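You operate a simulated robot arm through the tools that you are given. There is no shell and no other tool. Be economical: measure what you need, move in short steps, check, and stop when the job is done.

The job below is to be done with a simulated two-armed robot. You get a single attempt, and the scene is never put back.

JOB
Make up the guest tray: the pink towel and the purple scent pot, opened; carry it to the cabinet.
Fine: hold the pot while you twist its top open. Set down upright: purple scent pot.

The check looks at the end state, three seconds after you hand in, the way a careful person would. Anything else that was tipped, shoved, dropped, spilled or broken makes it a failure. Flat cloth is picked up by pressing the open fingertips on it (5 to 10 N) and closing them slowly along it; thin cloth reads only 2 to 8 mm in the jaws.

ROBOT AND FRAMES
Two 7-joint arms with two-finger parallel grippers on one trunk, on a base that drives. Base frame: it is fixed to the floor where the robot stands at the start and does not move with it; the origin is under the middle of the robot, x ahead of it, y to its left, z up. Lengths are in cm, angles in degrees, forces in N, time in s.
The left shoulder is at the start at [6, 14.3, 92.6], the right one opposite. With the tool pointing down near the work surface each hand reaches from about 32 to 74 cm from the robot's upright axis, wherever it stands, measured 20 degrees to its own side. Places, roughly: inside of the beech tray [60, -20, 70]; top of the cream scent pot [100, -10, 110]; top of the green scent pot [100, -20, 110]; top of the low cabinet [70, -70, 60]; top of the pink scent pot [100, 0, 110]; top of the purple scent pot [80, 0, 80]. Payload 1.57 kg a hand.
Tool frame (each hand has its own): the origin (TCP) lies between the finger pads and is the grasp point; the fingertips stand 3 cm ahead of it; z points along the fingers, y is the line along which they close. Largest opening 11 cm; finger width 2.4, thickness 1.2; the body of the gripper, 4.8 by 11.2 cm, starts 7.8 cm behind the TCP.
Orientation is that of the tool frame in the base frame, as [roll, pitch, yaw] about the fixed x, y, z axes, in that order (R = Rz(yaw) Ry(pitch) Rx(roll)). With the fingers straight down and closing along the base's y, the tool's x points along the base's -x, its y along +y and its z along -z.

CONTROLS
- The arms move only by the tool nudge_tool. It takes "left_commands", "right_commands" or both (then of equal length, played together; a hand with none holds still); each is a list of rows, each a list of 7 numbers: the turn, a rotation vector about the tool's x, y, z in degrees, then the shift along the tool's x, y, z in cm, then the finger opening in cm, from 0 to 11. In form: [[wx, wy, wz, dx, dy, dz, hand], ...]. A call has 1 to 12 rows; each row shifts and turns the commanded pose from where the row before left it, along the tool's axes as they then stand. Each row takes 0.2 s and may step no farther than 5 cm and 8.6 degrees from the row before; otherwise, or with a gripper value out of range, the whole call is refused. A pose out of reach is approached as far as the arm can. The call stops where the force on the tool passes 40 N (or 10 N more than at its start, if that is more) or the arm is blocked; 0.2 s more then pass. Each finger travels about 4.5 cm/s and halts on what it meets, pressing with about 36 N; the grip force reading is that of the motor and also rises with nothing between the fingers. The clock runs only during rows and for 0.2 s after the last one: add rows that do not move to give the fingers time. The reply holds the time, the measured pose of the TCP, the force on the tool along the base axes, the opening and the grip force, in the units named above and with some noise, with the torque about the TCP (base axes, N m) and any sound that the robot's microphone picked up.
- Cameras (640 x 400 px; columns grow to the right, rows downward): "scene" is now at [4.05, -1.55, 152.71]; the picture's right is [-0.23, -0.97, 0.00], its down [-0.79, 0.19, -0.59] and it looks along [0.57, -0.13, -0.81] (base axes); focal length 276 px, centre (320, 200). "left" rides on the left gripper at [7, -1.6, -14.1] in its tool frame; the picture's right is [0.23, 0.97, 0.00], its down [-0.86, 0.20, -0.48] and it looks along [-0.47, 0.11, 0.88] (tool axes); focal length 222 px, centre (320, 200). "right" rides on the right gripper at [7, 1.6, -14.1] in its tool frame; the picture's right is [-0.23, 0.97, 0.00], its down [-0.86, -0.20, -0.48] and it looks along [-0.47, -0.11, 0.88] (tool axes); focal length 222 px, centre (320, 200). There is no depth. A picture from a camera that has moved, and an enlarged one, comes with that camera's place and axes in the base frame and with its lens.
- grab_frame(camera): a new picture of that camera. It takes no simulated time.
- lift_body(by): slides the trunk up (or, below 0, down) by that many cm; the arms and the scene camera ride with it, the base frame stays. It gives what a move gives, with no picture.
- steer(legs): drives the robot by 1 to 6 legs, each [ahead, left, turn to the left] in cm, cm and degrees, along the robot's own axes; the way and the turn of a leg run together, so that a leg with both is an arc; at most 150 cm and 180 degrees a leg. The arms and the cameras ride along, it lands a little off, and it stops where it bumps. It gives what a move gives.
- pan_tilt(pan, tilt): turns the head with the scene camera to pan (to the left, within 86 degrees either way) and tilt (down, from -29 to 69), counted from straight ahead of the robot. It gives what a move gives.
- zoom(camera, box): a new picture of the part [left, top, right, bottom] of that camera's present view, enlarged. It takes no simulated time.
- job_done(): hands the job in; it is judged then, once.

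Go step by step. Nothing tells you exact positions but the pictures and the camera data: compare them with the known pose of the tool, close in by small moves and look again before you grip or let go. The budget is 120 turns and 108 pictures, counting those below and the enlarged ones. Unless the task says otherwise, let go and move clear before handing in, and close with one line.

The tools are called after ">>>" as name(argument=value, ...) on one line, values as JSON. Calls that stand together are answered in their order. nudge_tool: Moves the arms, as the interface text tells. Its arguments: {"type":"object","properties":{"left_commands":{"type":"array","items":{"type":"array","items":{"type":"number"}}},"right_commands":{"type":"array","items":{"type":"array","items":{"type":"number"}}}},"required":[]} The other tools are called the same way: lift_body (by) slides the trunk up or down; steer (legs) drives the base; pan_tilt (pan, tilt) turns the head that bears the scene camera; grab_frame (camera) takes a picture; zoom (camera, box) takes an enlarged picture of a part of a camera's view; job_done () hands the job in.

At the start:

```text
time_s: 0.0
left_tool_pos: [52.28, 9.3, 108.57]
left_tcp_rot: [-179.9, 0.1, -180.0]
left_force: [0.3, 0.1, -0.4]
left_torque: [0.02, 0.0, -0.02]
left_opening: 11.0
left_finger_force: 0.1
right_tool_pos: [38.65, -25.18, 108.62]
right_tcp_rot: [180.0, 0.0, 179.9]
right_force: [0.0, -0.1, -0.6]
right_torque: [0.03, 0.02, -0.01]
right_opening: 11.02
right_finger_force: 0.1
trunk travel left (down, up): [-52.5, 6.5]
robot x, y, heading: [-0.27, 0.21, 0.1]
head pan, tilt: [-13.2, 54.1]
```

scene: 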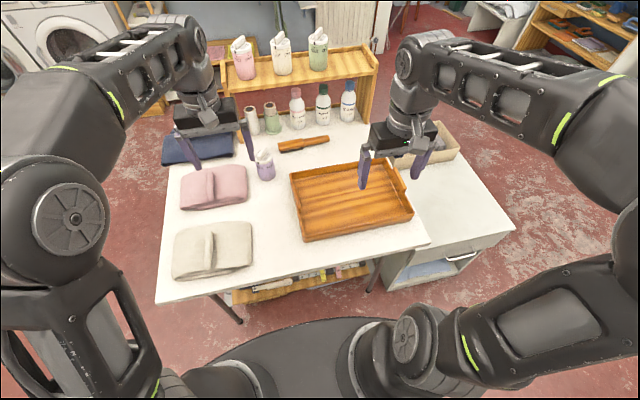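
right: 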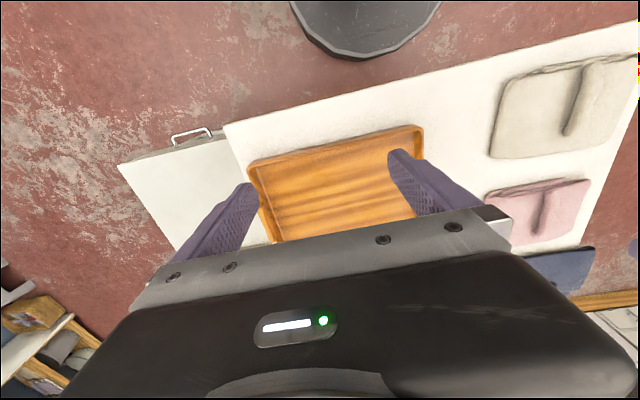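
left: 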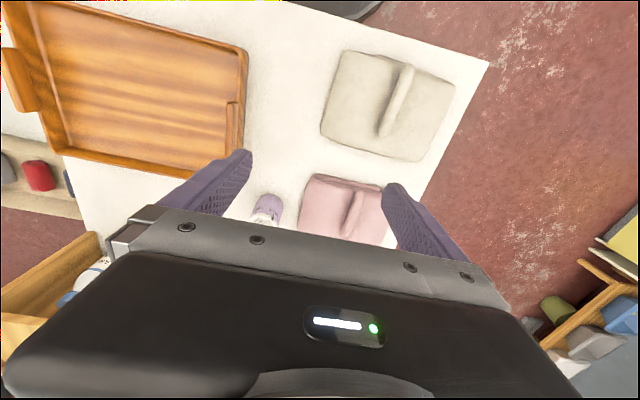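

I see the table with the beech tray, a pink towel with a raised fold, the purple pot near it, and the low cabinet to the right. I'll look closer at these first.

>>> zoom(camera="scene", box=[150, 110, 310, 210])

>>> zoom(camera="scene", box=[280, 120, 520, 270])

```text
4.00 times, centred on (230, 160) of scene
camera zoom: at [4.05, -1.55, 152.71], right [-0.23, -0.97, 0.0], down [-0.79, 0.19, -0.59], along [0.57, -0.13, -0.81], focal length 1105 px, centre (680, 360)
```

zoom: 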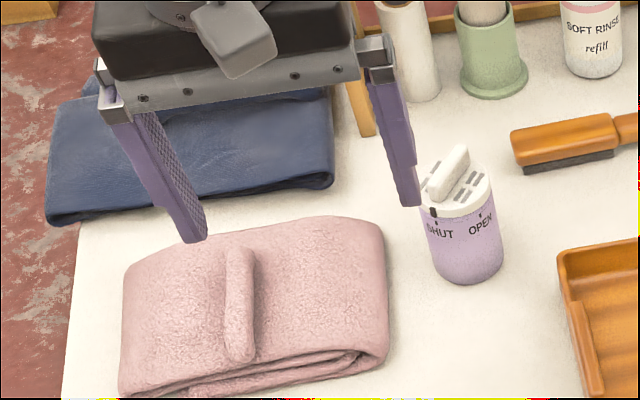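

```text
2.67 times, centred on (400, 195) of scene
camera zoom: at [4.05, -1.55, 152.71], right [-0.23, -0.97, 0.0], down [-0.79, 0.19, -0.59], along [0.57, -0.13, -0.81], focal length 737 px, centre (107, 213)
```

zoom: 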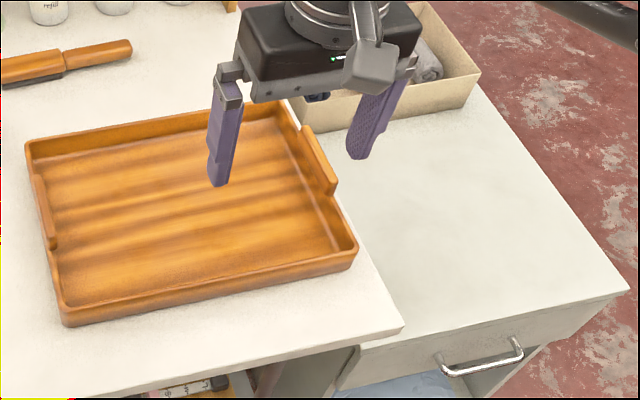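

Estimates: the pink towel's raised fold is near [70, 21.5, 80], the purple pot near [75, 2, lid top 84], and the tray spans x 43–70, y −42 to −6. I'll do the towel first, so the left hand goes above its fold.

>>> nudge_tool(left_commands=[[0, 0, 0, -3.4, 2.4, 2, 8], [0, 0, 0, -3.4, 2.4, 2, 7], [0, 0, 0, -3.4, 2.4, 2, 6], [0, 0, 0, -3.4, 2.4, 2, 6], [0, 0, 0, -3.4, 2.4, 2, 6], [0, 0, 0, 0, 0, 0, 6]])

>>> grab_frame(camera="left")

>>> grab_frame(camera="scene")

```text
time_s: 1.4
left_tool_pos: [62.72, 16.51, 102.7]
left_tcp_rot: [179.9, 0.5, 180.0]
left_force: [0.1, 1.3, -0.4]
left_torque: [0.0, 0.01, 0.0]
left_opening: 6.0
left_finger_force: 0.0
left hand out of reach, approached as far as the arm can: row 3, 4, 5
right_tool_pos: [38.69, -25.07, 108.63]
right_tcp_rot: [-180.0, 0.1, -179.9]
right_force: [-0.2, -0.5, 0.3]
right_torque: [0.0, 0.03, 0.0]
right_opening: 11.01
right_finger_force: 0.1
trunk travel left (down, up): [-52.5, 6.5]
robot x, y, heading: [0.04, -0.06, -0.3]
head pan, tilt: [-13.2, 54.1]
```

```text
102 pictures are left
camera left: at [55.68, 15.12, 116.9], right [-0.23, 0.97, 0.0], down [0.85, 0.2, 0.49], along [0.47, 0.11, -0.87], focal length 222 px, centre (320, 200)
```

left: 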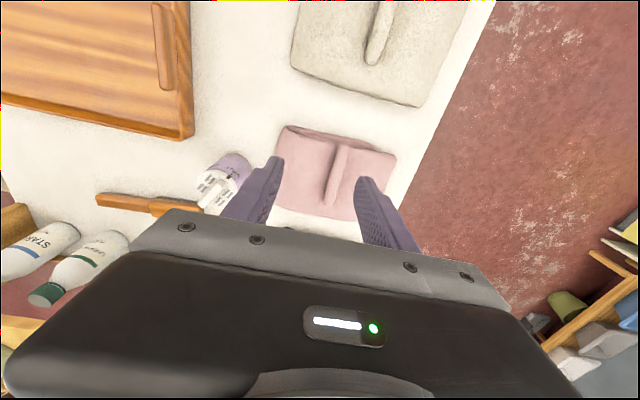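

```text
101 pictures are left
camera scene: at [4.07, -1.55, 152.71], right [-0.23, -0.97, 0.0], down [-0.79, 0.19, -0.59], along [0.57, -0.13, -0.81], focal length 276 px, centre (320, 200)
```

scene: 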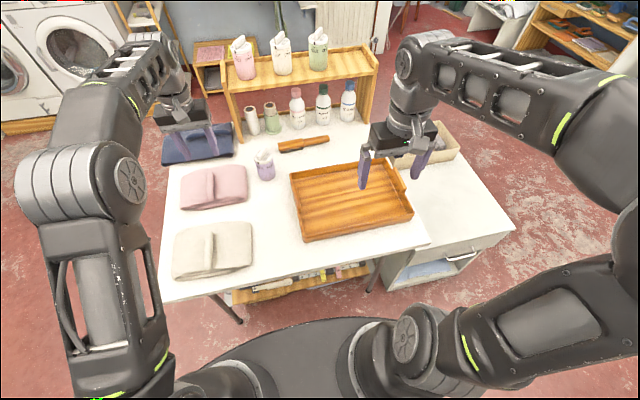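

The fold is confirmed near [70, 21.7, 80]. It was out of reach at that height, so I'll lower the hand and see whether the reach improves.

>>> nudge_tool(left_commands=[[0, 0, 0, 0, 0, 3, 6], [0, 0, 0, 0, 0.2, 3, 6], [0, 0, 0, 0, 0.2, 3, 6], [0, 0, 0, 0, 0, 3, 6], [0, 0, 0, 0, 0, 0, 6], [0, 0, 0, 0, 0, 0, 6]])

>>> grab_frame(camera="left")

```text
time_s: 2.8
left_tool_pos: [62.58, 17.03, 90.71]
left_tcp_rot: [179.9, 0.0, -180.0]
left_force: [-0.4, 0.7, 0.0]
left_torque: [0.0, -0.03, 0.01]
left_opening: 5.99
left_finger_force: 0.0
right_tool_pos: [38.73, -25.13, 108.63]
right_tcp_rot: [180.0, 0.0, 180.0]
right_force: [-1.3, -0.2, 0.1]
right_torque: [-0.02, 0.05, 0.01]
right_opening: 11.02
right_finger_force: 0.0
trunk travel left (down, up): [-52.5, 6.5]
robot x, y, heading: [-0.2, 0.22, -0.0]
head pan, tilt: [-13.2, 54.1]
```

```text
100 pictures are left
camera left: at [55.7, 15.47, 104.82], right [-0.23, 0.97, 0.0], down [0.85, 0.2, 0.48], along [0.47, 0.11, -0.88], focal length 222 px, centre (320, 200)
```

left: 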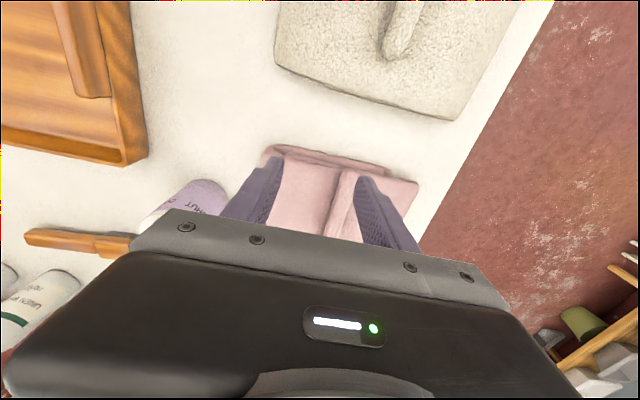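

The command is now rebased at [62.6, 17, 90.7]. I'll move ahead and left toward the fold at this lower height.

>>> nudge_tool(left_commands=[[0, 0, 0, -2.4, 1.5, 0.5, 6], [0, 0, 0, -2.4, 1.5, 0.5, 6], [0, 0, 0, -2.2, 1.6, 0.5, 6], [0, 0, 0, 0, 0, 0, 6], [0, 0, 0, 0, 0, 0, 6]])

>>> grab_frame(camera="left")

```text
time_s: 4.0
left_tool_pos: [69.7, 21.64, 89.25]
left_tcp_rot: [-179.9, -0.1, -180.0]
left_force: [0.1, -0.2, 0.1]
left_torque: [0.01, 0.02, -0.02]
left_opening: 6.02
left_finger_force: 0.1
right_tool_pos: [38.7, -25.15, 108.59]
right_tcp_rot: [180.0, -0.1, 180.0]
right_force: [-0.8, 0.6, -1.1]
right_torque: [-0.06, 0.01, -0.02]
right_opening: 11.0
right_finger_force: 0.0
trunk travel left (down, up): [-52.5, 6.5]
robot x, y, heading: [-0.22, 0.08, -0.2]
head pan, tilt: [-13.2, 54.1]
```

```text
99 pictures are left
camera left: at [62.72, 20.1, 103.36], right [-0.23, 0.97, 0.0], down [0.85, 0.2, 0.48], along [0.47, 0.11, -0.88], focal length 222 px, centre (320, 200)
```

left: 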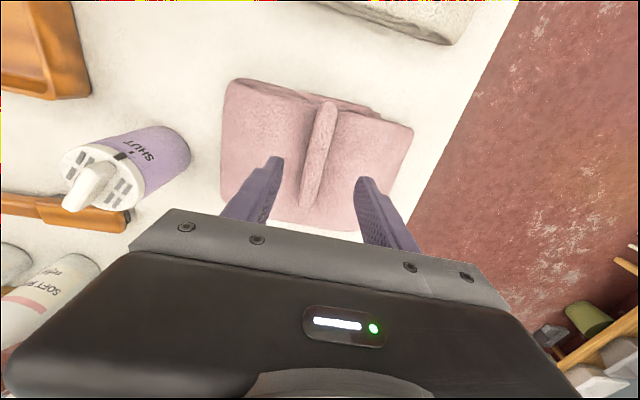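

The fold lies along x from about 64 to 75 at y ≈ 21.8, centred between the fingers. I'll descend with care.

>>> nudge_tool(left_commands=[[0, 0, 0, 0, 0.2, 2, 6], [0, 0, 0, 0, 0, 2, 6], [0, 0, 0, 0, 0, 1.5, 6], [0, 0, 0, 0, 0, 0, 6]])

>>> grab_frame(camera="left")

>>> zoom(camera="scene", box=[150, 110, 310, 210])

```text
time_s: 5.0
left_tool_pos: [69.62, 21.87, 83.74]
left_tcp_rot: [-180.0, 0.1, 180.0]
left_force: [-0.5, 0.9, 1.0]
left_torque: [-0.02, 0.04, 0.01]
left_opening: 5.97
left_finger_force: 0.0
right_tool_pos: [38.6, -25.0, 108.65]
right_tcp_rot: [180.0, 0.1, 179.9]
right_force: [0.2, 0.6, 1.2]
right_torque: [0.03, 0.03, 0.0]
right_opening: 11.01
right_finger_force: 0.0
trunk travel left (down, up): [-52.5, 6.5]
robot x, y, heading: [0.25, -0.29, 0.1]
head pan, tilt: [-13.2, 54.1]
```

```text
98 pictures are left
camera left: at [62.73, 20.25, 97.87], right [-0.23, 0.97, 0.0], down [0.85, 0.2, 0.48], along [0.47, 0.11, -0.88], focal length 222 px, centre (320, 200)
```

left: 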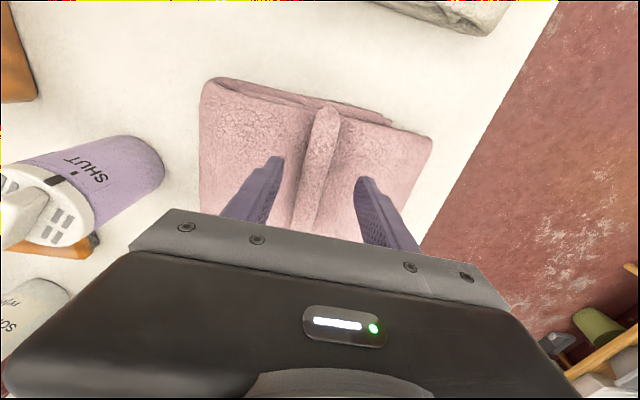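

```text
4.00 times, centred on (230, 160) of scene
camera zoom: at [4.05, -1.55, 152.71], right [-0.23, -0.97, 0.0], down [-0.79, 0.19, -0.59], along [0.57, -0.13, -0.81], focal length 1105 px, centre (680, 360)
```

zoom: 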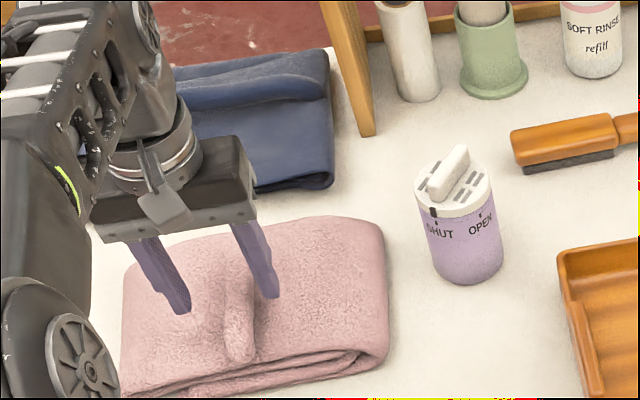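

The tips are near z 80.7, not yet touching. I'll go down in half-centimetre steps.

>>> nudge_tool(left_commands=[[0, 0, 0, 0, 0, 0.5, 6], [0, 0, 0, 0, 0, 0.5, 6], [0, 0, 0, 0, 0, 0, 6]])

>>> grab_frame(camera="left")

```text
time_s: 5.8
left_tool_pos: [69.54, 21.77, 82.63]
left_tcp_rot: [180.0, 0.1, 180.0]
left_force: [0.3, 0.5, -0.2]
left_torque: [0.0, -0.01, 0.03]
left_opening: 6.01
left_finger_force: 0.1
right_tool_pos: [38.76, -25.19, 108.63]
right_tcp_rot: [180.0, 0.0, -180.0]
right_force: [-0.9, -0.5, 0.2]
right_torque: [-0.02, 0.02, 0.03]
right_opening: 11.02
right_finger_force: 0.0
trunk travel left (down, up): [-52.5, 6.5]
robot x, y, heading: [0.4, -0.45, -0.1]
head pan, tilt: [-13.2, 54.1]
```

```text
96 pictures are left
camera left: at [62.66, 20.27, 96.89], right [-0.23, 0.97, 0.0], down [0.85, 0.2, 0.48], along [0.47, 0.11, -0.88], focal length 222 px, centre (320, 200)
```

left: 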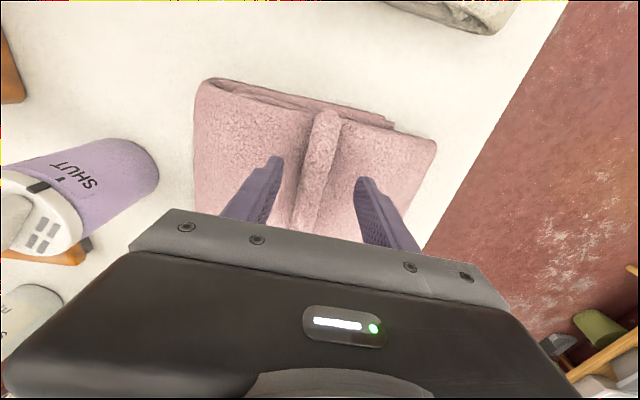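

>>> nudge_tool(left_commands=[[0, 0, 0, 0, 0, 0.5, 6], [0, 0, 0, 0, 0, 0.5, 6], [0, 0, 0, 0, 0, 0.5, 6], [0, 0, 0, 0, 0, 0, 6]])

>>> grab_frame(camera="left")

```text
time_s: 6.8
left_tool_pos: [69.6, 21.79, 81.37]
left_tcp_rot: [-179.9, 0.3, -180.0]
left_force: [-2.3, 0.6, 16.5]
left_torque: [-0.17, 0.25, -0.1]
left_opening: 5.97
left_finger_force: 0.0
right_tool_pos: [38.58, -25.1, 108.66]
right_tcp_rot: [-180.0, 0.1, 179.9]
right_force: [0.8, 0.1, 1.6]
right_torque: [-0.01, -0.02, 0.01]
right_opening: 10.99
right_finger_force: 0.0
trunk travel left (down, up): [-52.5, 6.5]
robot x, y, heading: [-0.08, -0.08, 0.1]
head pan, tilt: [-13.2, 54.1]
```

```text
95 pictures are left
camera left: at [62.58, 20.22, 95.66], right [-0.23, 0.97, 0.0], down [0.85, 0.2, 0.48], along [0.47, 0.11, -0.88], focal length 222 px, centre (320, 200)
```

left: 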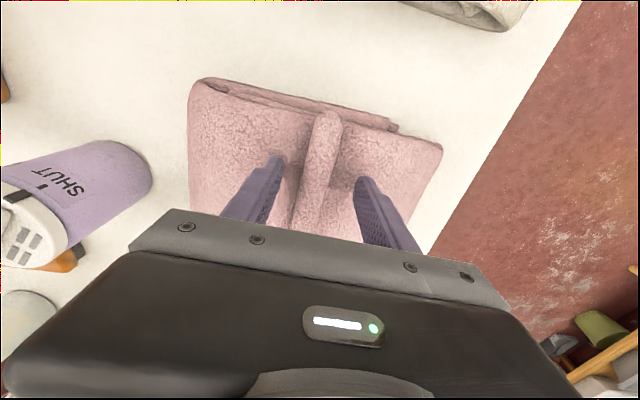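

The fingertips press on the towel with 16 N at tip height about 78.4. I'll ease off slightly and close slowly on the fold.

>>> nudge_tool(left_commands=[[0, 0, 0, 0, 0, -0.15, 6], [0, 0, 0, 0, 0, 0, 5.2], [0, 0, 0, 0, 0, 0, 4.4], [0, 0, 0, 0, 0, 0, 3.6], [0, 0, 0, 0, 0, 0, 2.8], [0, 0, 0, 0, 0, 0, 2.0], [0, 0, 0, 0, 0, 0, 1.2], [0, 0, 0, 0, 0, 0, 0.5], [0, 0, 0, 0, 0, 0, 0], [0, 0, 0, 0, 0, 0, 0], [0, 0, 0, 0, 0, 0, 0]])

>>> grab_frame(camera="left")

```text
time_s: 9.2
left_tool_pos: [69.56, 21.52, 81.54]
left_tcp_rot: [180.0, 0.1, 179.9]
left_force: [-0.1, -4.8, 14.9]
left_torque: [0.09, 0.25, -0.15]
left_opening: 1.96
left_finger_force: 27.7
right_tool_pos: [38.59, -25.23, 108.62]
right_tcp_rot: [180.0, 0.1, 179.9]
right_force: [-0.4, 0.6, 0.3]
right_torque: [0.0, 0.01, 0.01]
right_opening: 10.99
right_finger_force: 0.0
trunk travel left (down, up): [-52.5, 6.5]
robot x, y, heading: [-0.01, -0.22, -0.1]
head pan, tilt: [-13.2, 54.1]
```

```text
94 pictures are left
camera left: at [62.56, 20.08, 95.68], right [-0.23, 0.97, 0.0], down [0.85, 0.2, 0.48], along [0.47, 0.11, -0.88], focal length 222 px, centre (320, 200)
```

left: 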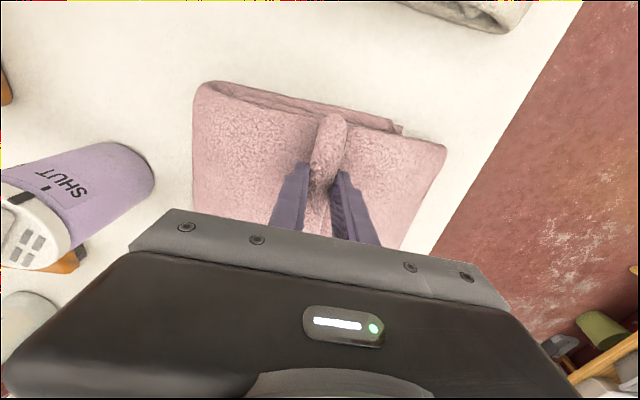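

The fold is held at 1.96 cm opening. I'll lift it and check.

>>> nudge_tool(left_commands=[[0, 0, 0, 0, 0, -0.8, 0], [0, 0, 0, 0, 0, -1, 0], [0, 0, 0, 0, 0, -1.2, 0], [0, 0, 0, 0, 0, -2, 0], [0, 0, 0, 1, 0, -2, 0], [0, 0, 0, 1, 0, -2, 0], [0, 0, 0, 1, 0, -2, 0], [0, 0, 0, 0, 0, 0, 0]])

>>> grab_frame(camera="left")

>>> grab_frame(camera="scene")

```text
time_s: 11.0
left_tool_pos: [66.58, 21.81, 92.43]
left_tcp_rot: [179.9, -0.1, -180.0]
left_force: [-0.1, -0.2, -2.2]
left_torque: [0.0, 0.05, 0.01]
left_opening: 1.95
left_finger_force: 33.2
right_tool_pos: [38.79, -25.03, 108.63]
right_tcp_rot: [180.0, 0.0, 180.0]
right_force: [0.3, 0.4, -0.3]
right_torque: [-0.01, -0.02, -0.02]
right_opening: 10.98
right_finger_force: 0.1
trunk travel left (down, up): [-52.5, 6.5]
robot x, y, heading: [0.08, 0.11, 0.2]
head pan, tilt: [-13.2, 54.1]
```

```text
93 pictures are left
camera left: at [59.67, 20.17, 106.54], right [-0.23, 0.97, 0.0], down [0.85, 0.2, 0.48], along [0.47, 0.11, -0.88], focal length 222 px, centre (320, 200)
```

left: 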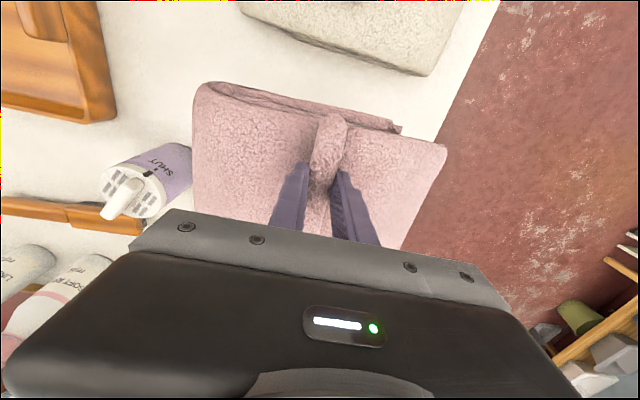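

```text
92 pictures are left
camera scene: at [4.11, -1.54, 152.7], right [-0.23, -0.97, 0.0], down [-0.79, 0.18, -0.59], along [0.57, -0.13, -0.81], focal length 276 px, centre (320, 200)
```

scene: 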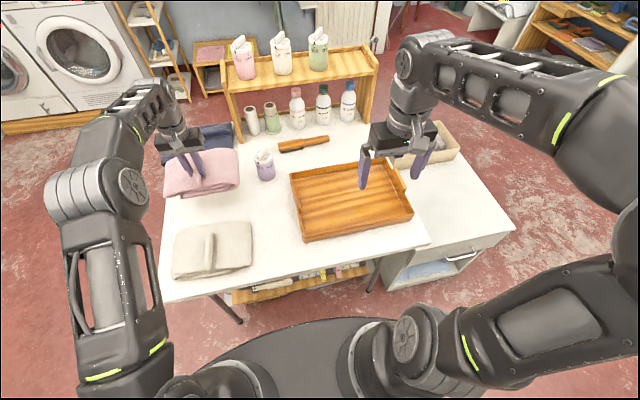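

The towel lifted cleanly in its folded shape. I'll move the right hand aside, pull the towel back toward the robot, then carry it over the tray.

>>> nudge_tool(left_commands=[[0, 0, 0, 3, 0, -1, 0], [0, 0, 0, 4, 0, -1, 0], [0, 0, 0, 4, -1, 0, 0], [0, 0, 0, 4, -3, 0, 0], [0, 0, 0, 0, -4, 0, 0], [0, 0, 0, 0, -4, 0, 0], [0, 0, 0, 0, 0, 0, 0]], right_commands=[[0, 0, 0, 0, -4.5, 0, 11], [0, 0, 0, 0, -4.5, 0, 11], [0, 0, 0, 0, -4.5, 0, 11], [0, 0, 0, 0, -4.5, 0, 11], [0, 0, 0, 0, -4.5, 0, 11], [0, 0, 0, 0, -4.5, 0, 11], [0, 0, 0, 0, 0, 0, 11]])

>>> grab_frame(camera="scene")

```text
time_s: 12.6
left_tool_pos: [51.57, 9.71, 94.34]
left_tcp_rot: [180.0, 0.0, -179.9]
left_force: [0.0, 0.6, -2.5]
left_torque: [-0.04, 0.04, 0.03]
left_opening: 1.95
left_finger_force: 34.0
right_tool_pos: [38.53, -52.18, 108.61]
right_tcp_rot: [180.0, 0.1, -180.0]
right_force: [-0.5, 0.9, -0.7]
right_torque: [-0.02, 0.02, 0.03]
right_opening: 10.98
right_finger_force: 0.0
trunk travel left (down, up): [-52.5, 6.5]
robot x, y, heading: [0.3, 0.11, -0.0]
head pan, tilt: [-13.2, 54.1]
```

```text
91 pictures are left
camera scene: at [4.06, -1.45, 152.71], right [-0.23, -0.97, 0.0], down [-0.79, 0.18, -0.59], along [0.57, -0.13, -0.81], focal length 276 px, centre (320, 200)
```

scene: 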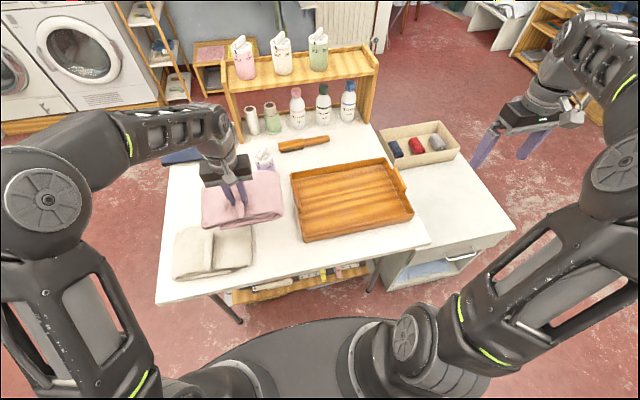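

Clear so far. I'll carry the towel to the right over the tray.

>>> nudge_tool(left_commands=[[0, 0, 0, 0, -4, 0, 0], [0, 0, 0, 0, -4, 0, 0], [0, 0, 0, 0, -4, 0, 0], [0, 0, 0, 0, -4, 0, 0], [0, 0, 0, 0, -4, 0, 0], [0, 0, 0, 0, -4, 0, 0], [0, 0, 0, 0, -4, 0, 0], [0, 0, 0, 0, -4, 0, 0], [0, 0, 0, 0, -4, 0, 0], [0, 0, 0, 0, 0, 0, 0]])

>>> grab_frame(camera="scene")

>>> grab_frame(camera="left")

```text
time_s: 14.8
left_tool_pos: [51.62, -22.17, 94.23]
left_tcp_rot: [180.0, 0.1, 180.0]
left_force: [0.0, 0.5, -1.7]
left_torque: [0.01, 0.08, -0.01]
left_opening: 1.95
left_finger_force: 33.0
left hand out of reach, approached as far as the arm can: row 9
right_tool_pos: [38.57, -52.17, 108.48]
right_tcp_rot: [179.9, -0.1, 179.9]
right_force: [-0.2, 0.1, -0.1]
right_torque: [0.03, 0.01, 0.01]
right_opening: 11.0
right_finger_force: 0.1
trunk travel left (down, up): [-52.5, 6.5]
robot x, y, heading: [0.18, 0.19, 0.0]
head pan, tilt: [-13.2, 54.1]
```

```text
90 pictures are left
camera scene: at [4.07, -1.61, 152.7], right [-0.23, -0.97, 0.0], down [-0.79, 0.19, -0.59], along [0.57, -0.13, -0.81], focal length 276 px, centre (320, 200)
```

scene: 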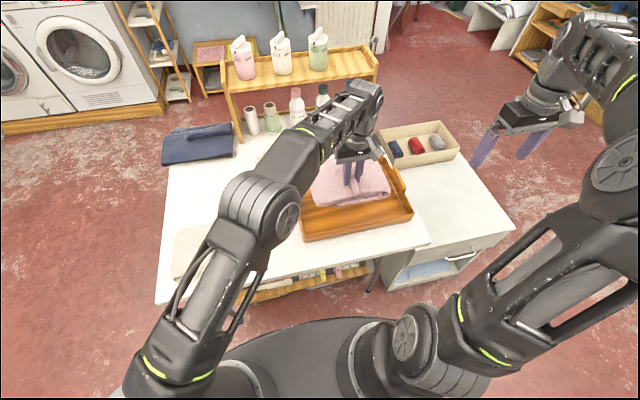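

```text
89 pictures are left
camera left: at [44.69, -23.68, 108.47], right [-0.23, 0.97, 0.0], down [0.85, 0.2, 0.48], along [0.47, 0.11, -0.88], focal length 222 px, centre (320, 200)
```

left: 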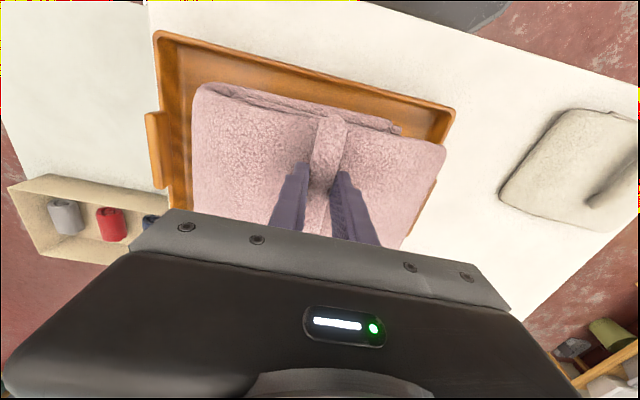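

The arm is at the end of its sideways reach, about 4 cm short. I'll strafe the base a little to the right.

>>> steer(legs=[[0, -5, 0]])

>>> grab_frame(camera="left")

```text
time_s: 15.7
left_tool_pos: [51.66, -27.19, 94.19]
left_tcp_rot: [179.9, 0.1, -180.0]
left_force: [0.1, -0.1, -2.3]
left_torque: [0.07, 0.09, 0.02]
left_opening: 1.93
left_finger_force: 33.6
right_tool_pos: [38.66, -57.25, 108.59]
right_tcp_rot: [179.9, -0.1, 180.0]
right_force: [-0.7, -0.2, -0.7]
right_torque: [0.04, -0.04, 0.02]
right_opening: 10.99
right_finger_force: 0.0
trunk travel left (down, up): [-52.5, 6.5]
robot x, y, heading: [-0.15, -4.93, 0.1]
head pan, tilt: [-13.2, 54.1]
```

```text
88 pictures are left
camera left: at [44.7, -28.77, 108.44], right [-0.23, 0.97, 0.0], down [0.85, 0.2, 0.48], along [0.47, 0.11, -0.88], focal length 222 px, centre (320, 200)
```

left: 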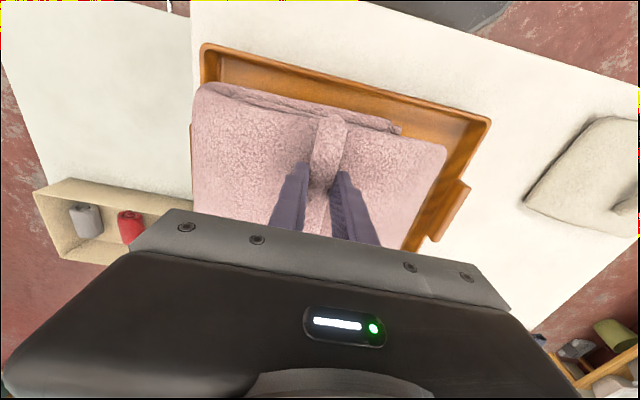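

The towel spans about x 47–60, y −37 to −18, which is inside the tray walls. Lowering.

>>> nudge_tool(left_commands=[[0, 0, 0, 0, 0, 3, 0], [0, 0, 0, 0, 0, 3, 0], [0, 0, 0, 0, 0, 2, 0], [0, 0, 0, 0, 0, 1.5, 0], [0, 0, 0, 0, 0, 1, 0], [0, 0, 0, 0, 0, 0.5, 0], [0, 0, 0, 0, 0, 0, 0]])

>>> grab_frame(camera="left")

```text
time_s: 17.3
left_tool_pos: [51.73, -26.95, 83.11]
left_tcp_rot: [-180.0, 0.1, -180.0]
left_force: [-0.8, -0.4, -1.7]
left_torque: [-0.02, 0.05, -0.01]
left_opening: 1.94
left_finger_force: 33.2
right_tool_pos: [38.5, -57.2, 108.7]
right_tcp_rot: [180.0, -0.1, 180.0]
right_force: [-0.8, -0.2, 0.4]
right_torque: [0.02, 0.01, 0.02]
right_opening: 10.99
right_finger_force: 0.0
trunk travel left (down, up): [-52.5, 6.5]
robot x, y, heading: [-0.08, -4.63, -0.1]
head pan, tilt: [-13.2, 54.1]
```

```text
87 pictures are left
camera left: at [44.7, -28.63, 97.43], right [-0.23, 0.97, 0.0], down [0.85, 0.2, 0.48], along [0.47, 0.11, -0.88], focal length 222 px, centre (320, 200)
```

left: 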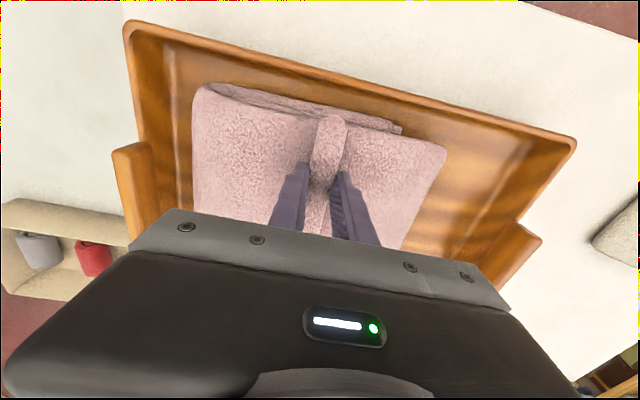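

>>> nudge_tool(left_commands=[[0, 0, 0, 0, 0, 0.3, 0], [0, 0, 0, 0, 0, 0.3, 0], [0, 0, 0, 0, 0, 0.2, 0], [0, 0, 0, 0, 0, 0, 0]])

```text
time_s: 18.3
left_tool_pos: [51.67, -27.15, 82.46]
left_tcp_rot: [179.9, 0.0, 180.0]
left_force: [0.2, 0.3, -1.1]
left_torque: [-0.01, 0.05, -0.03]
left_opening: 1.95
left_finger_force: 33.7
right_tool_pos: [38.57, -57.19, 108.57]
right_tcp_rot: [179.9, 0.1, -179.9]
right_force: [-0.6, 0.1, -0.3]
right_torque: [-0.03, 0.0, 0.02]
right_opening: 10.98
right_finger_force: 0.0
trunk travel left (down, up): [-52.5, 6.5]
robot x, y, heading: [-0.0, -5.0, 0.0]
head pan, tilt: [-13.2, 54.1]
```

>>> nudge_tool(left_commands=[[0, 0, 0, 0, 0, 0.3, 0], [0, 0, 0, 0, 0, 0.2, 0], [0, 0, 0, 0, 0, 0, 0]])

>>> zoom(camera="scene", box=[250, 140, 410, 240])

```text
time_s: 19.1
left_tool_pos: [51.66, -27.05, 82.23]
left_tcp_rot: [-179.9, 0.2, 180.0]
left_force: [-0.3, 0.4, 12.9]
left_torque: [0.3, 0.89, 0.0]
left_opening: 1.95
left_finger_force: 33.4
right_tool_pos: [38.53, -57.05, 108.61]
right_tcp_rot: [179.9, 0.0, -180.0]
right_force: [0.0, 0.5, 0.0]
right_torque: [0.02, -0.03, 0.02]
right_opening: 11.02
right_finger_force: 0.0
trunk travel left (down, up): [-52.5, 6.5]
robot x, y, heading: [0.07, -4.78, -0.0]
head pan, tilt: [-13.2, 54.1]
```

```text
4.00 times, centred on (330, 190) of scene
camera zoom: at [3.95, -6.49, 152.73], right [-0.23, -0.97, 0.0], down [-0.79, 0.18, -0.59], along [0.57, -0.13, -0.81], focal length 1105 px, centre (280, 240)
```

zoom: 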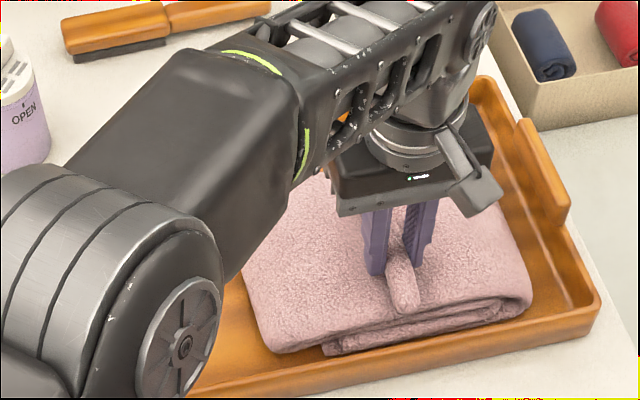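

The towel rests on the tray floor. I'll open gently and lift away.

>>> nudge_tool(left_commands=[[0, 0, 0, 0, 0, -0.1, 2.4], [0, 0, 0, 0, 0, 0, 3], [0, 0, 0, 0, 0, 0, 4], [0, 0, 0, 0, 0, 0, 5], [0, 0, 0, 0, 0, -0.7, 5], [0, 0, 0, 0, 0, -2, 5], [0, 0, 0, 0, 0, -4, 5], [0, 0, 0, 0, 0, -4, 5], [0, 0, 0, 0, 0, -3, 8], [0, 0, 0, 0, 4, 0, 11], [0, 0, 0, 0, 4, 0, 11], [0, 0, 0, 0, 4, 0, 11]])

>>> grab_frame(camera="left")

```text
time_s: 21.7
left_tool_pos: [51.57, -14.79, 94.85]
left_tcp_rot: [-179.9, 0.1, 180.0]
left_force: [-0.1, -0.7, -0.8]
left_torque: [0.01, 0.0, 0.0]
left_opening: 11.0
left_finger_force: 0.0
left hand out of reach, approached as far as the arm can: row 9
right_tool_pos: [38.59, -56.95, 108.71]
right_tcp_rot: [-180.0, 0.0, -180.0]
right_force: [0.4, 0.3, -0.8]
right_torque: [-0.03, -0.01, -0.02]
right_opening: 11.0
right_finger_force: 0.0
trunk travel left (down, up): [-52.5, 6.5]
robot x, y, heading: [0.26, -4.8, 0.1]
head pan, tilt: [-13.2, 54.1]
```

```text
85 pictures are left
camera left: at [44.55, -16.41, 109.01], right [-0.23, 0.97, 0.0], down [0.85, 0.2, 0.48], along [0.47, 0.11, -0.88], focal length 222 px, centre (320, 200)
```

left: 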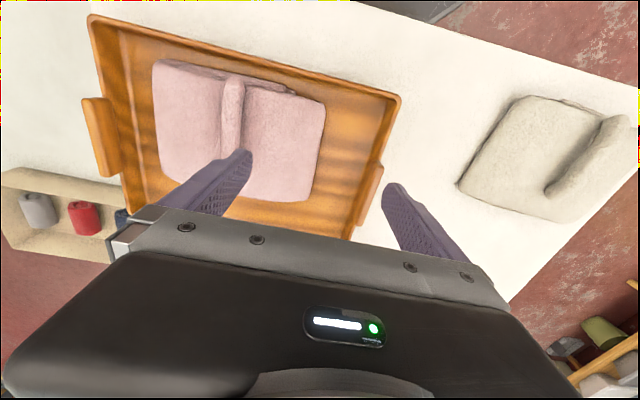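

The towel sits well in the tray. Next I'll bring the left hand in front of the pot, tilted about 42° so the fingers point forward and down for gripping the body.

>>> nudge_tool(left_commands=[[0, 0, 0, -1, 4, 0, 11], [0, 0, 0, -1, 4, 0, 11], [0, 0, 0, -1, 4, 0, 11], [0, 0, 0, -1, 4, 0, 11], [0, -8.5, 0, 0, 0.6, 0, 11], [0, -8.5, 0, 0, 0, 0, 11], [0, -8.5, 0, 0, 0, 0, 11], [0, -8.5, 0, 0, 0, 0, 11], [0, -8.5, 0, 0, 0, 0, 11], [0, 0, 0, 0, 0, 0, 11]])

>>> grab_frame(camera="left")

>>> grab_frame(camera="scene")

```text
time_s: 23.9
left_tool_pos: [55.55, 1.66, 94.77]
left_tcp_rot: [-179.8, 42.5, -179.7]
left_force: [0.1, -0.4, -0.4]
left_torque: [0.0, 0.0, 0.02]
left_opening: 11.0
left_finger_force: 0.0
right_tool_pos: [38.74, -57.09, 108.68]
right_tcp_rot: [-179.9, 0.0, -180.0]
right_force: [0.9, 0.1, -0.4]
right_torque: [-0.03, 0.0, 0.02]
right_opening: 11.0
right_finger_force: 0.0
trunk travel left (down, up): [-52.5, 6.5]
robot x, y, heading: [0.07, -5.32, 0.2]
head pan, tilt: [-13.2, 54.1]
```

```text
84 pictures are left
camera left: at [40.95, 0.17, 100.5], right [-0.17, 0.97, -0.16], down [0.31, 0.2, 0.93], along [0.94, 0.11, -0.33], focal length 222 px, centre (320, 200)
```

left: 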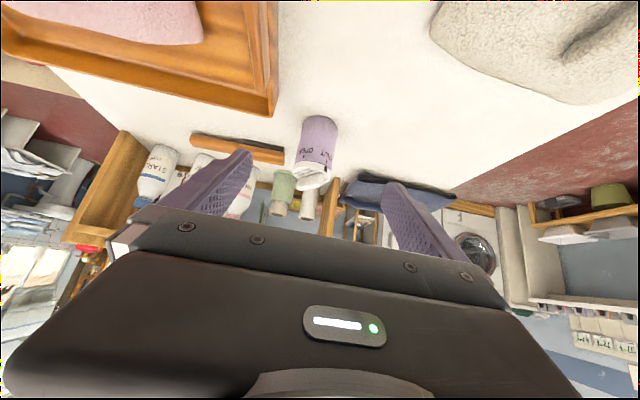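

```text
83 pictures are left
camera scene: at [4.11, -6.39, 152.71], right [-0.23, -0.97, 0.0], down [-0.79, 0.18, -0.59], along [0.57, -0.13, -0.81], focal length 276 px, centre (320, 200)
```

scene: 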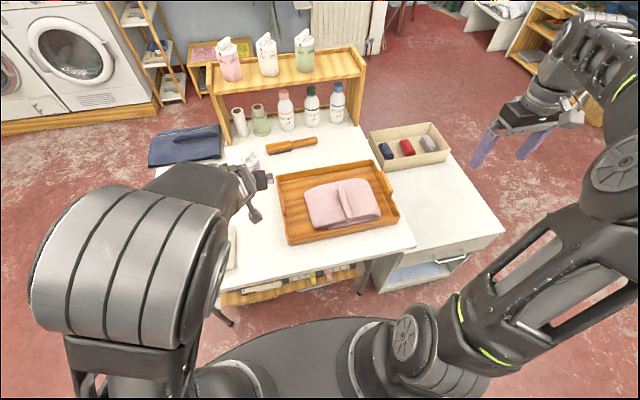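

The pot stands near [75.3, 2.1]. I'll move the open hand to just in front of it, low.

>>> nudge_tool(left_commands=[[0, 0, 0, 0.5, 0.1, 4.2, 11], [0, 0, 0, 0.5, 0.1, 4.2, 11], [0, 0, 0, 0.5, 0.1, 4.2, 11], [0, 0, 0, 0.5, 0.1, 4.2, 11], [0, 0, 0, 0, 0, 0, 11], [0, 0, 0, 0, 0, 0, 11]])

>>> grab_frame(camera="left")

>>> zoom(camera="scene", box=[180, 110, 340, 210])

```text
time_s: 25.3
left_tool_pos: [65.54, 1.95, 80.98]
left_tcp_rot: [-179.9, 42.5, 180.0]
left_force: [-0.3, -0.4, 0.6]
left_torque: [0.0, -0.02, 0.01]
left_opening: 10.97
left_finger_force: 0.1
right_tool_pos: [38.59, -56.98, 108.56]
right_tcp_rot: [180.0, 0.0, 180.0]
right_force: [0.1, 0.2, -0.1]
right_torque: [0.02, -0.02, -0.03]
right_opening: 10.99
right_finger_force: 0.2
trunk travel left (down, up): [-52.5, 6.5]
robot x, y, heading: [-0.06, -4.86, -0.2]
head pan, tilt: [-13.2, 54.1]
```

```text
82 pictures are left
camera left: at [50.88, 0.34, 86.78], right [-0.17, 0.97, -0.15], down [0.31, 0.2, 0.93], along [0.94, 0.11, -0.33], focal length 222 px, centre (320, 200)
```

left: 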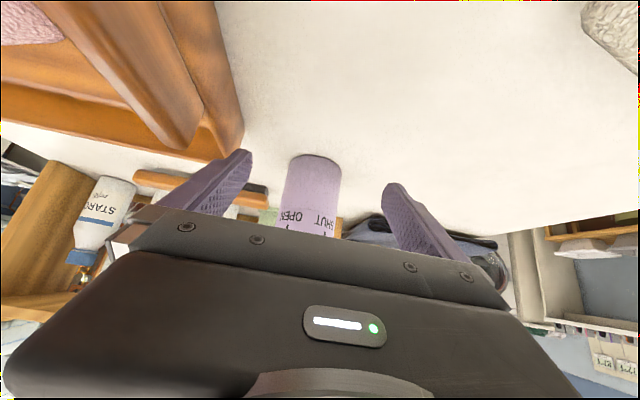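

```text
4.00 times, centred on (260, 160) of scene
camera zoom: at [4.07, -6.53, 152.7], right [-0.23, -0.97, 0.0], down [-0.79, 0.18, -0.59], along [0.57, -0.13, -0.81], focal length 1105 px, centre (560, 360)
```

zoom: 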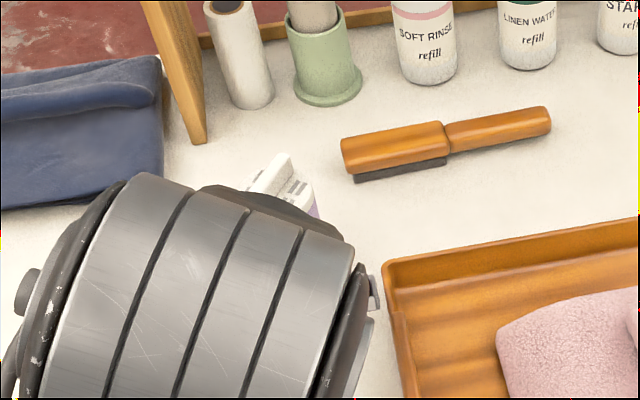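

The pot's near edge is at x ≈ 72.4, so its axis is at about [75.7, 1.9]. I'll slide forward around it.

>>> nudge_tool(left_commands=[[0, 0, 0, -1.4, 0, 2.2, 11], [0, 0, 0, -1.4, 0, 2.2, 11], [0, 0, 0, -1.4, 0, 2.2, 11], [0, 0, 0, -1.4, 0, 2.2, 11], [0, 0, 0, 0, 0, 0, 11], [0, 0, 0, 0, 0, 0, 11]])

>>> grab_frame(camera="left")

```text
time_s: 26.7
left_tool_pos: [75.65, 1.99, 78.49]
left_tcp_rot: [-180.0, 42.6, 179.9]
left_force: [-0.2, -0.4, -0.1]
left_torque: [0.03, 0.01, -0.01]
left_opening: 11.03
left_finger_force: 0.0
right_tool_pos: [38.62, -57.14, 108.66]
right_tcp_rot: [179.9, 0.0, -180.0]
right_force: [-0.6, 0.0, -0.2]
right_torque: [-0.03, -0.01, 0.02]
right_opening: 11.0
right_finger_force: 0.1
trunk travel left (down, up): [-52.5, 6.5]
robot x, y, heading: [0.16, -4.7, 0.3]
head pan, tilt: [-13.2, 54.1]
```

```text
80 pictures are left
camera left: at [60.94, 0.45, 84.15], right [-0.17, 0.97, -0.15], down [0.31, 0.2, 0.93], along [0.94, 0.11, -0.33], focal length 222 px, centre (320, 200)
```

left: 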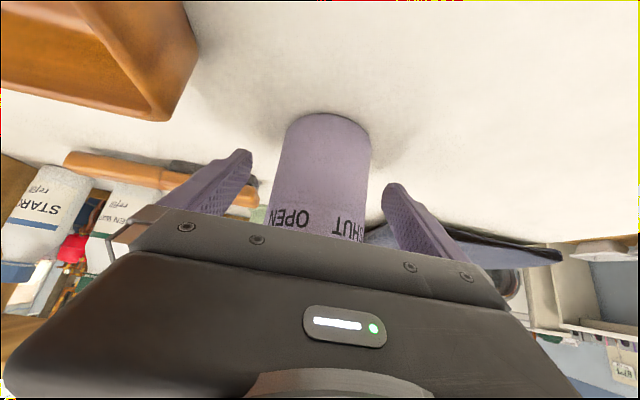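

The pot is between the fingers and centred. I'll close on it slowly.

>>> nudge_tool(left_commands=[[0, 0, 0, 0, 0, 0, 9.5], [0, 0, 0, 0, 0, 0, 8.5], [0, 0, 0, 0, 0, 0, 7.8], [0, 0, 0, 0, 0, 0, 7.4], [0, 0, 0, 0, 0, 0, 7.0], [0, 0, 0, 0, 0, 0, 6.6], [0, 0, 0, 0, 0, 0, 6.2], [0, 0, 0, 0, 0, 0, 5.5], [0, 0, 0, 0, 0, 0, 5], [0, 0, 0, 0, 0, 0, 5]])

>>> grab_frame(camera="left")

```text
time_s: 28.9
left_tool_pos: [75.58, 1.97, 78.36]
left_tcp_rot: [-179.9, 42.6, 179.9]
left_force: [0.8, 0.0, 0.0]
left_torque: [0.05, 0.0, -0.02]
left_opening: 6.46
left_finger_force: 36.3
right_tool_pos: [38.6, -57.1, 108.61]
right_tcp_rot: [180.0, -0.1, 180.0]
right_force: [0.1, 0.4, -0.3]
right_torque: [-0.03, 0.02, -0.02]
right_opening: 10.98
right_finger_force: 0.1
trunk travel left (down, up): [-52.5, 6.5]
robot x, y, heading: [0.23, -4.75, 0.2]
head pan, tilt: [-13.2, 54.1]
```

```text
79 pictures are left
camera left: at [60.93, 0.44, 84.17], right [-0.17, 0.97, -0.15], down [0.31, 0.2, 0.93], along [0.94, 0.11, -0.33], focal length 222 px, centre (320, 200)
```

left: 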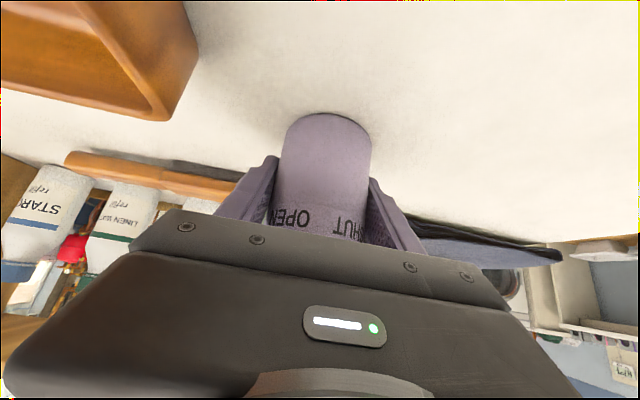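

The pot body is gripped at 6.46 cm. I'll lift it straight up and pull it back a bit.

>>> nudge_tool(left_commands=[[0, 0, 0, -0.7, 0, -0.74, 5], [0, 0, 0, -1.35, 0, -1.47, 5], [0, 0, 0, -2, 0, -2.2, 5], [0, 0, 0, -2, 0, -2.2, 5], [0, 0, 0, -1.35, 0, -1.47, 5], [0, 0, 0, 2.2, 0, -2.03, 5], [0, 0, 0, 2.2, 0, -2.03, 5], [0, 0, 0, 2.2, 0, -2.03, 5], [0, 0, 0, 0, 0, 0, 5]])

>>> grab_frame(camera="scene")

>>> grab_frame(camera="left")

```text
time_s: 30.9
left_tool_pos: [66.64, 2.12, 89.38]
left_tcp_rot: [-179.8, 42.7, -179.8]
left_force: [-0.1, 0.2, -0.8]
left_torque: [0.03, -0.03, 0.01]
left_opening: 6.46
left_finger_force: 36.1
right_tool_pos: [38.79, -57.11, 108.6]
right_tcp_rot: [179.9, 0.0, -180.0]
right_force: [0.3, -0.2, -1.1]
right_torque: [0.01, -0.02, -0.02]
right_opening: 11.01
right_finger_force: 0.1
trunk travel left (down, up): [-52.5, 6.5]
robot x, y, heading: [-0.1, -5.36, -0.4]
head pan, tilt: [-13.2, 54.1]
```

```text
78 pictures are left
camera scene: at [4.1, -6.53, 152.7], right [-0.23, -0.97, 0.0], down [-0.79, 0.18, -0.59], along [0.57, -0.13, -0.81], focal length 276 px, centre (320, 200)
```

scene: 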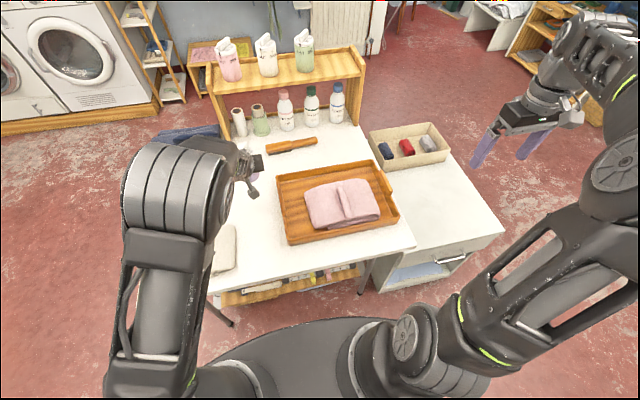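

```text
77 pictures are left
camera left: at [51.95, 0.5, 95.11], right [-0.17, 0.97, -0.15], down [0.31, 0.2, 0.93], along [0.94, 0.11, -0.33], focal length 222 px, centre (320, 200)
```

left: 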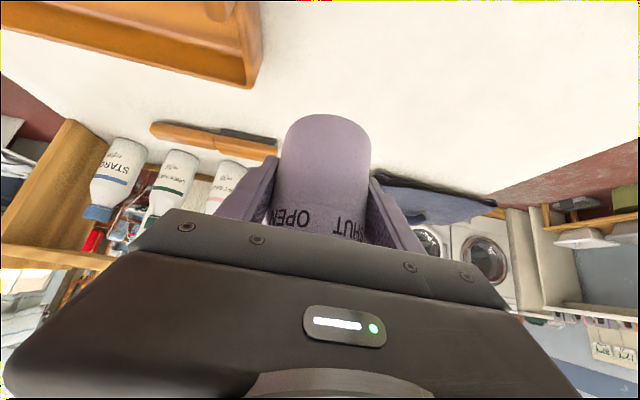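

The pot is held upright. I'll carry it right, over the left end of the tray.

>>> nudge_tool(left_commands=[[0, 0, 0, 0.7, -3.6, -0.65, 5], [0, 0, 0, 0.7, -3.6, -0.65, 5], [0, 0, 0, 0.7, -3.6, -0.65, 5], [0, 0, 0, 0.7, -3.4, -0.65, 5], [0, 0, 0, 0, 0, 0, 5]])

>>> grab_frame(camera="left")

>>> grab_frame(camera="scene")

```text
time_s: 32.1
left_tool_pos: [62.76, -12.26, 89.53]
left_tcp_rot: [-179.9, 42.7, -179.8]
left_force: [1.0, -1.4, -0.6]
left_torque: [0.03, 0.01, 0.0]
left_opening: 6.48
left_finger_force: 36.0
right_tool_pos: [38.57, -57.15, 108.52]
right_tcp_rot: [-180.0, -0.1, -180.0]
right_force: [-0.2, -0.7, -0.3]
right_torque: [-0.03, 0.02, -0.01]
right_opening: 11.0
right_finger_force: 0.2
trunk travel left (down, up): [-52.5, 6.5]
robot x, y, heading: [0.04, -4.91, 0.1]
head pan, tilt: [-13.2, 54.1]
```

```text
76 pictures are left
camera left: at [48.11, -13.79, 95.25], right [-0.17, 0.97, -0.15], down [0.31, 0.2, 0.93], along [0.94, 0.11, -0.33], focal length 222 px, centre (320, 200)
```

left: 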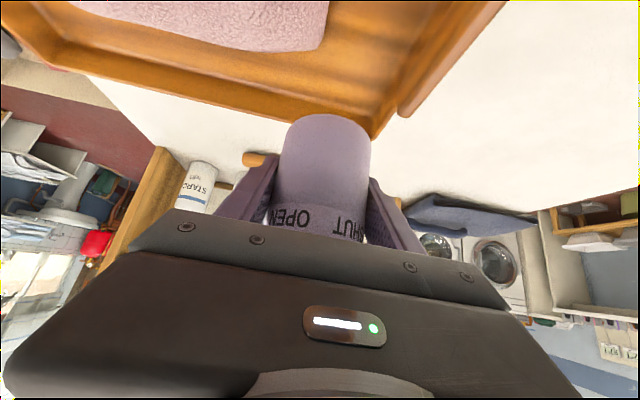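

```text
75 pictures are left
camera scene: at [4.08, -6.51, 152.7], right [-0.23, -0.97, 0.0], down [-0.79, 0.18, -0.59], along [0.57, -0.13, -0.81], focal length 276 px, centre (320, 200)
```

scene: 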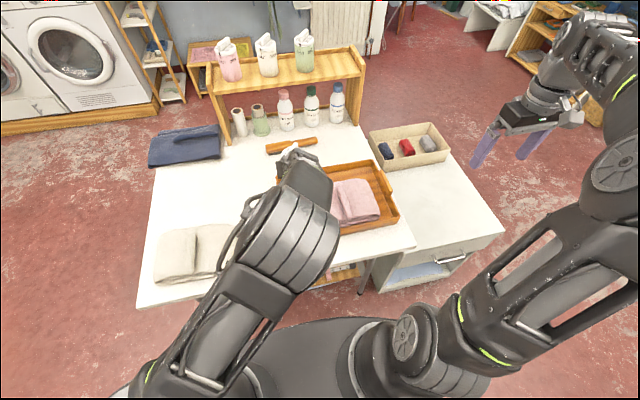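

The pot is over the tray's far-left area. I'll lower it, moving 1 cm farther ahead, until just above the floor.

>>> nudge_tool(left_commands=[[0, 0, 0, 1.3, 0, 1.86, 5], [0, 0, 0, 1.3, 0, 1.86, 5], [0, 0, 0, 1.3, 0, 1.86, 5], [0, 0, 0, 1.3, 0, 1.86, 5], [0, 0, 0, 0, 0, 0, 5]])

>>> grab_frame(camera="left")

```text
time_s: 33.3
left_tool_pos: [63.89, -12.28, 80.72]
left_tcp_rot: [-179.7, 42.9, -180.0]
left_force: [-0.8, 1.2, 26.3]
left_torque: [-0.68, 0.11, -0.11]
left_opening: 6.52
left_finger_force: 25.6
right_tool_pos: [38.38, -57.06, 108.65]
right_tcp_rot: [180.0, 0.1, -179.9]
right_force: [0.7, -0.2, 0.3]
right_torque: [0.01, -0.03, 0.0]
right_opening: 10.99
right_finger_force: 0.1
trunk travel left (down, up): [-52.5, 6.5]
robot x, y, heading: [-0.06, -5.01, -0.1]
head pan, tilt: [-13.2, 54.1]
```

```text
74 pictures are left
camera left: at [49.21, -13.84, 86.44], right [-0.17, 0.97, -0.16], down [0.3, 0.2, 0.93], along [0.94, 0.11, -0.33], focal length 222 px, centre (320, 200)
```

left: 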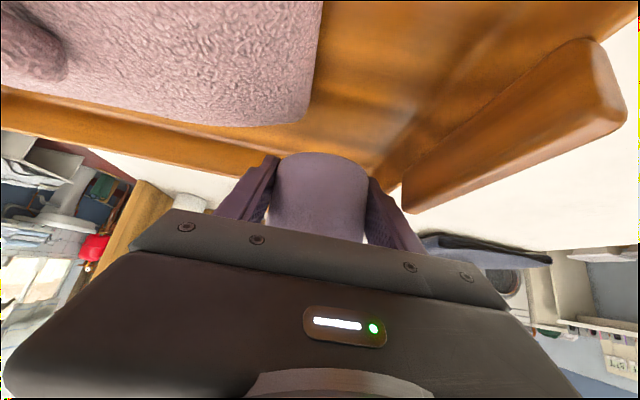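

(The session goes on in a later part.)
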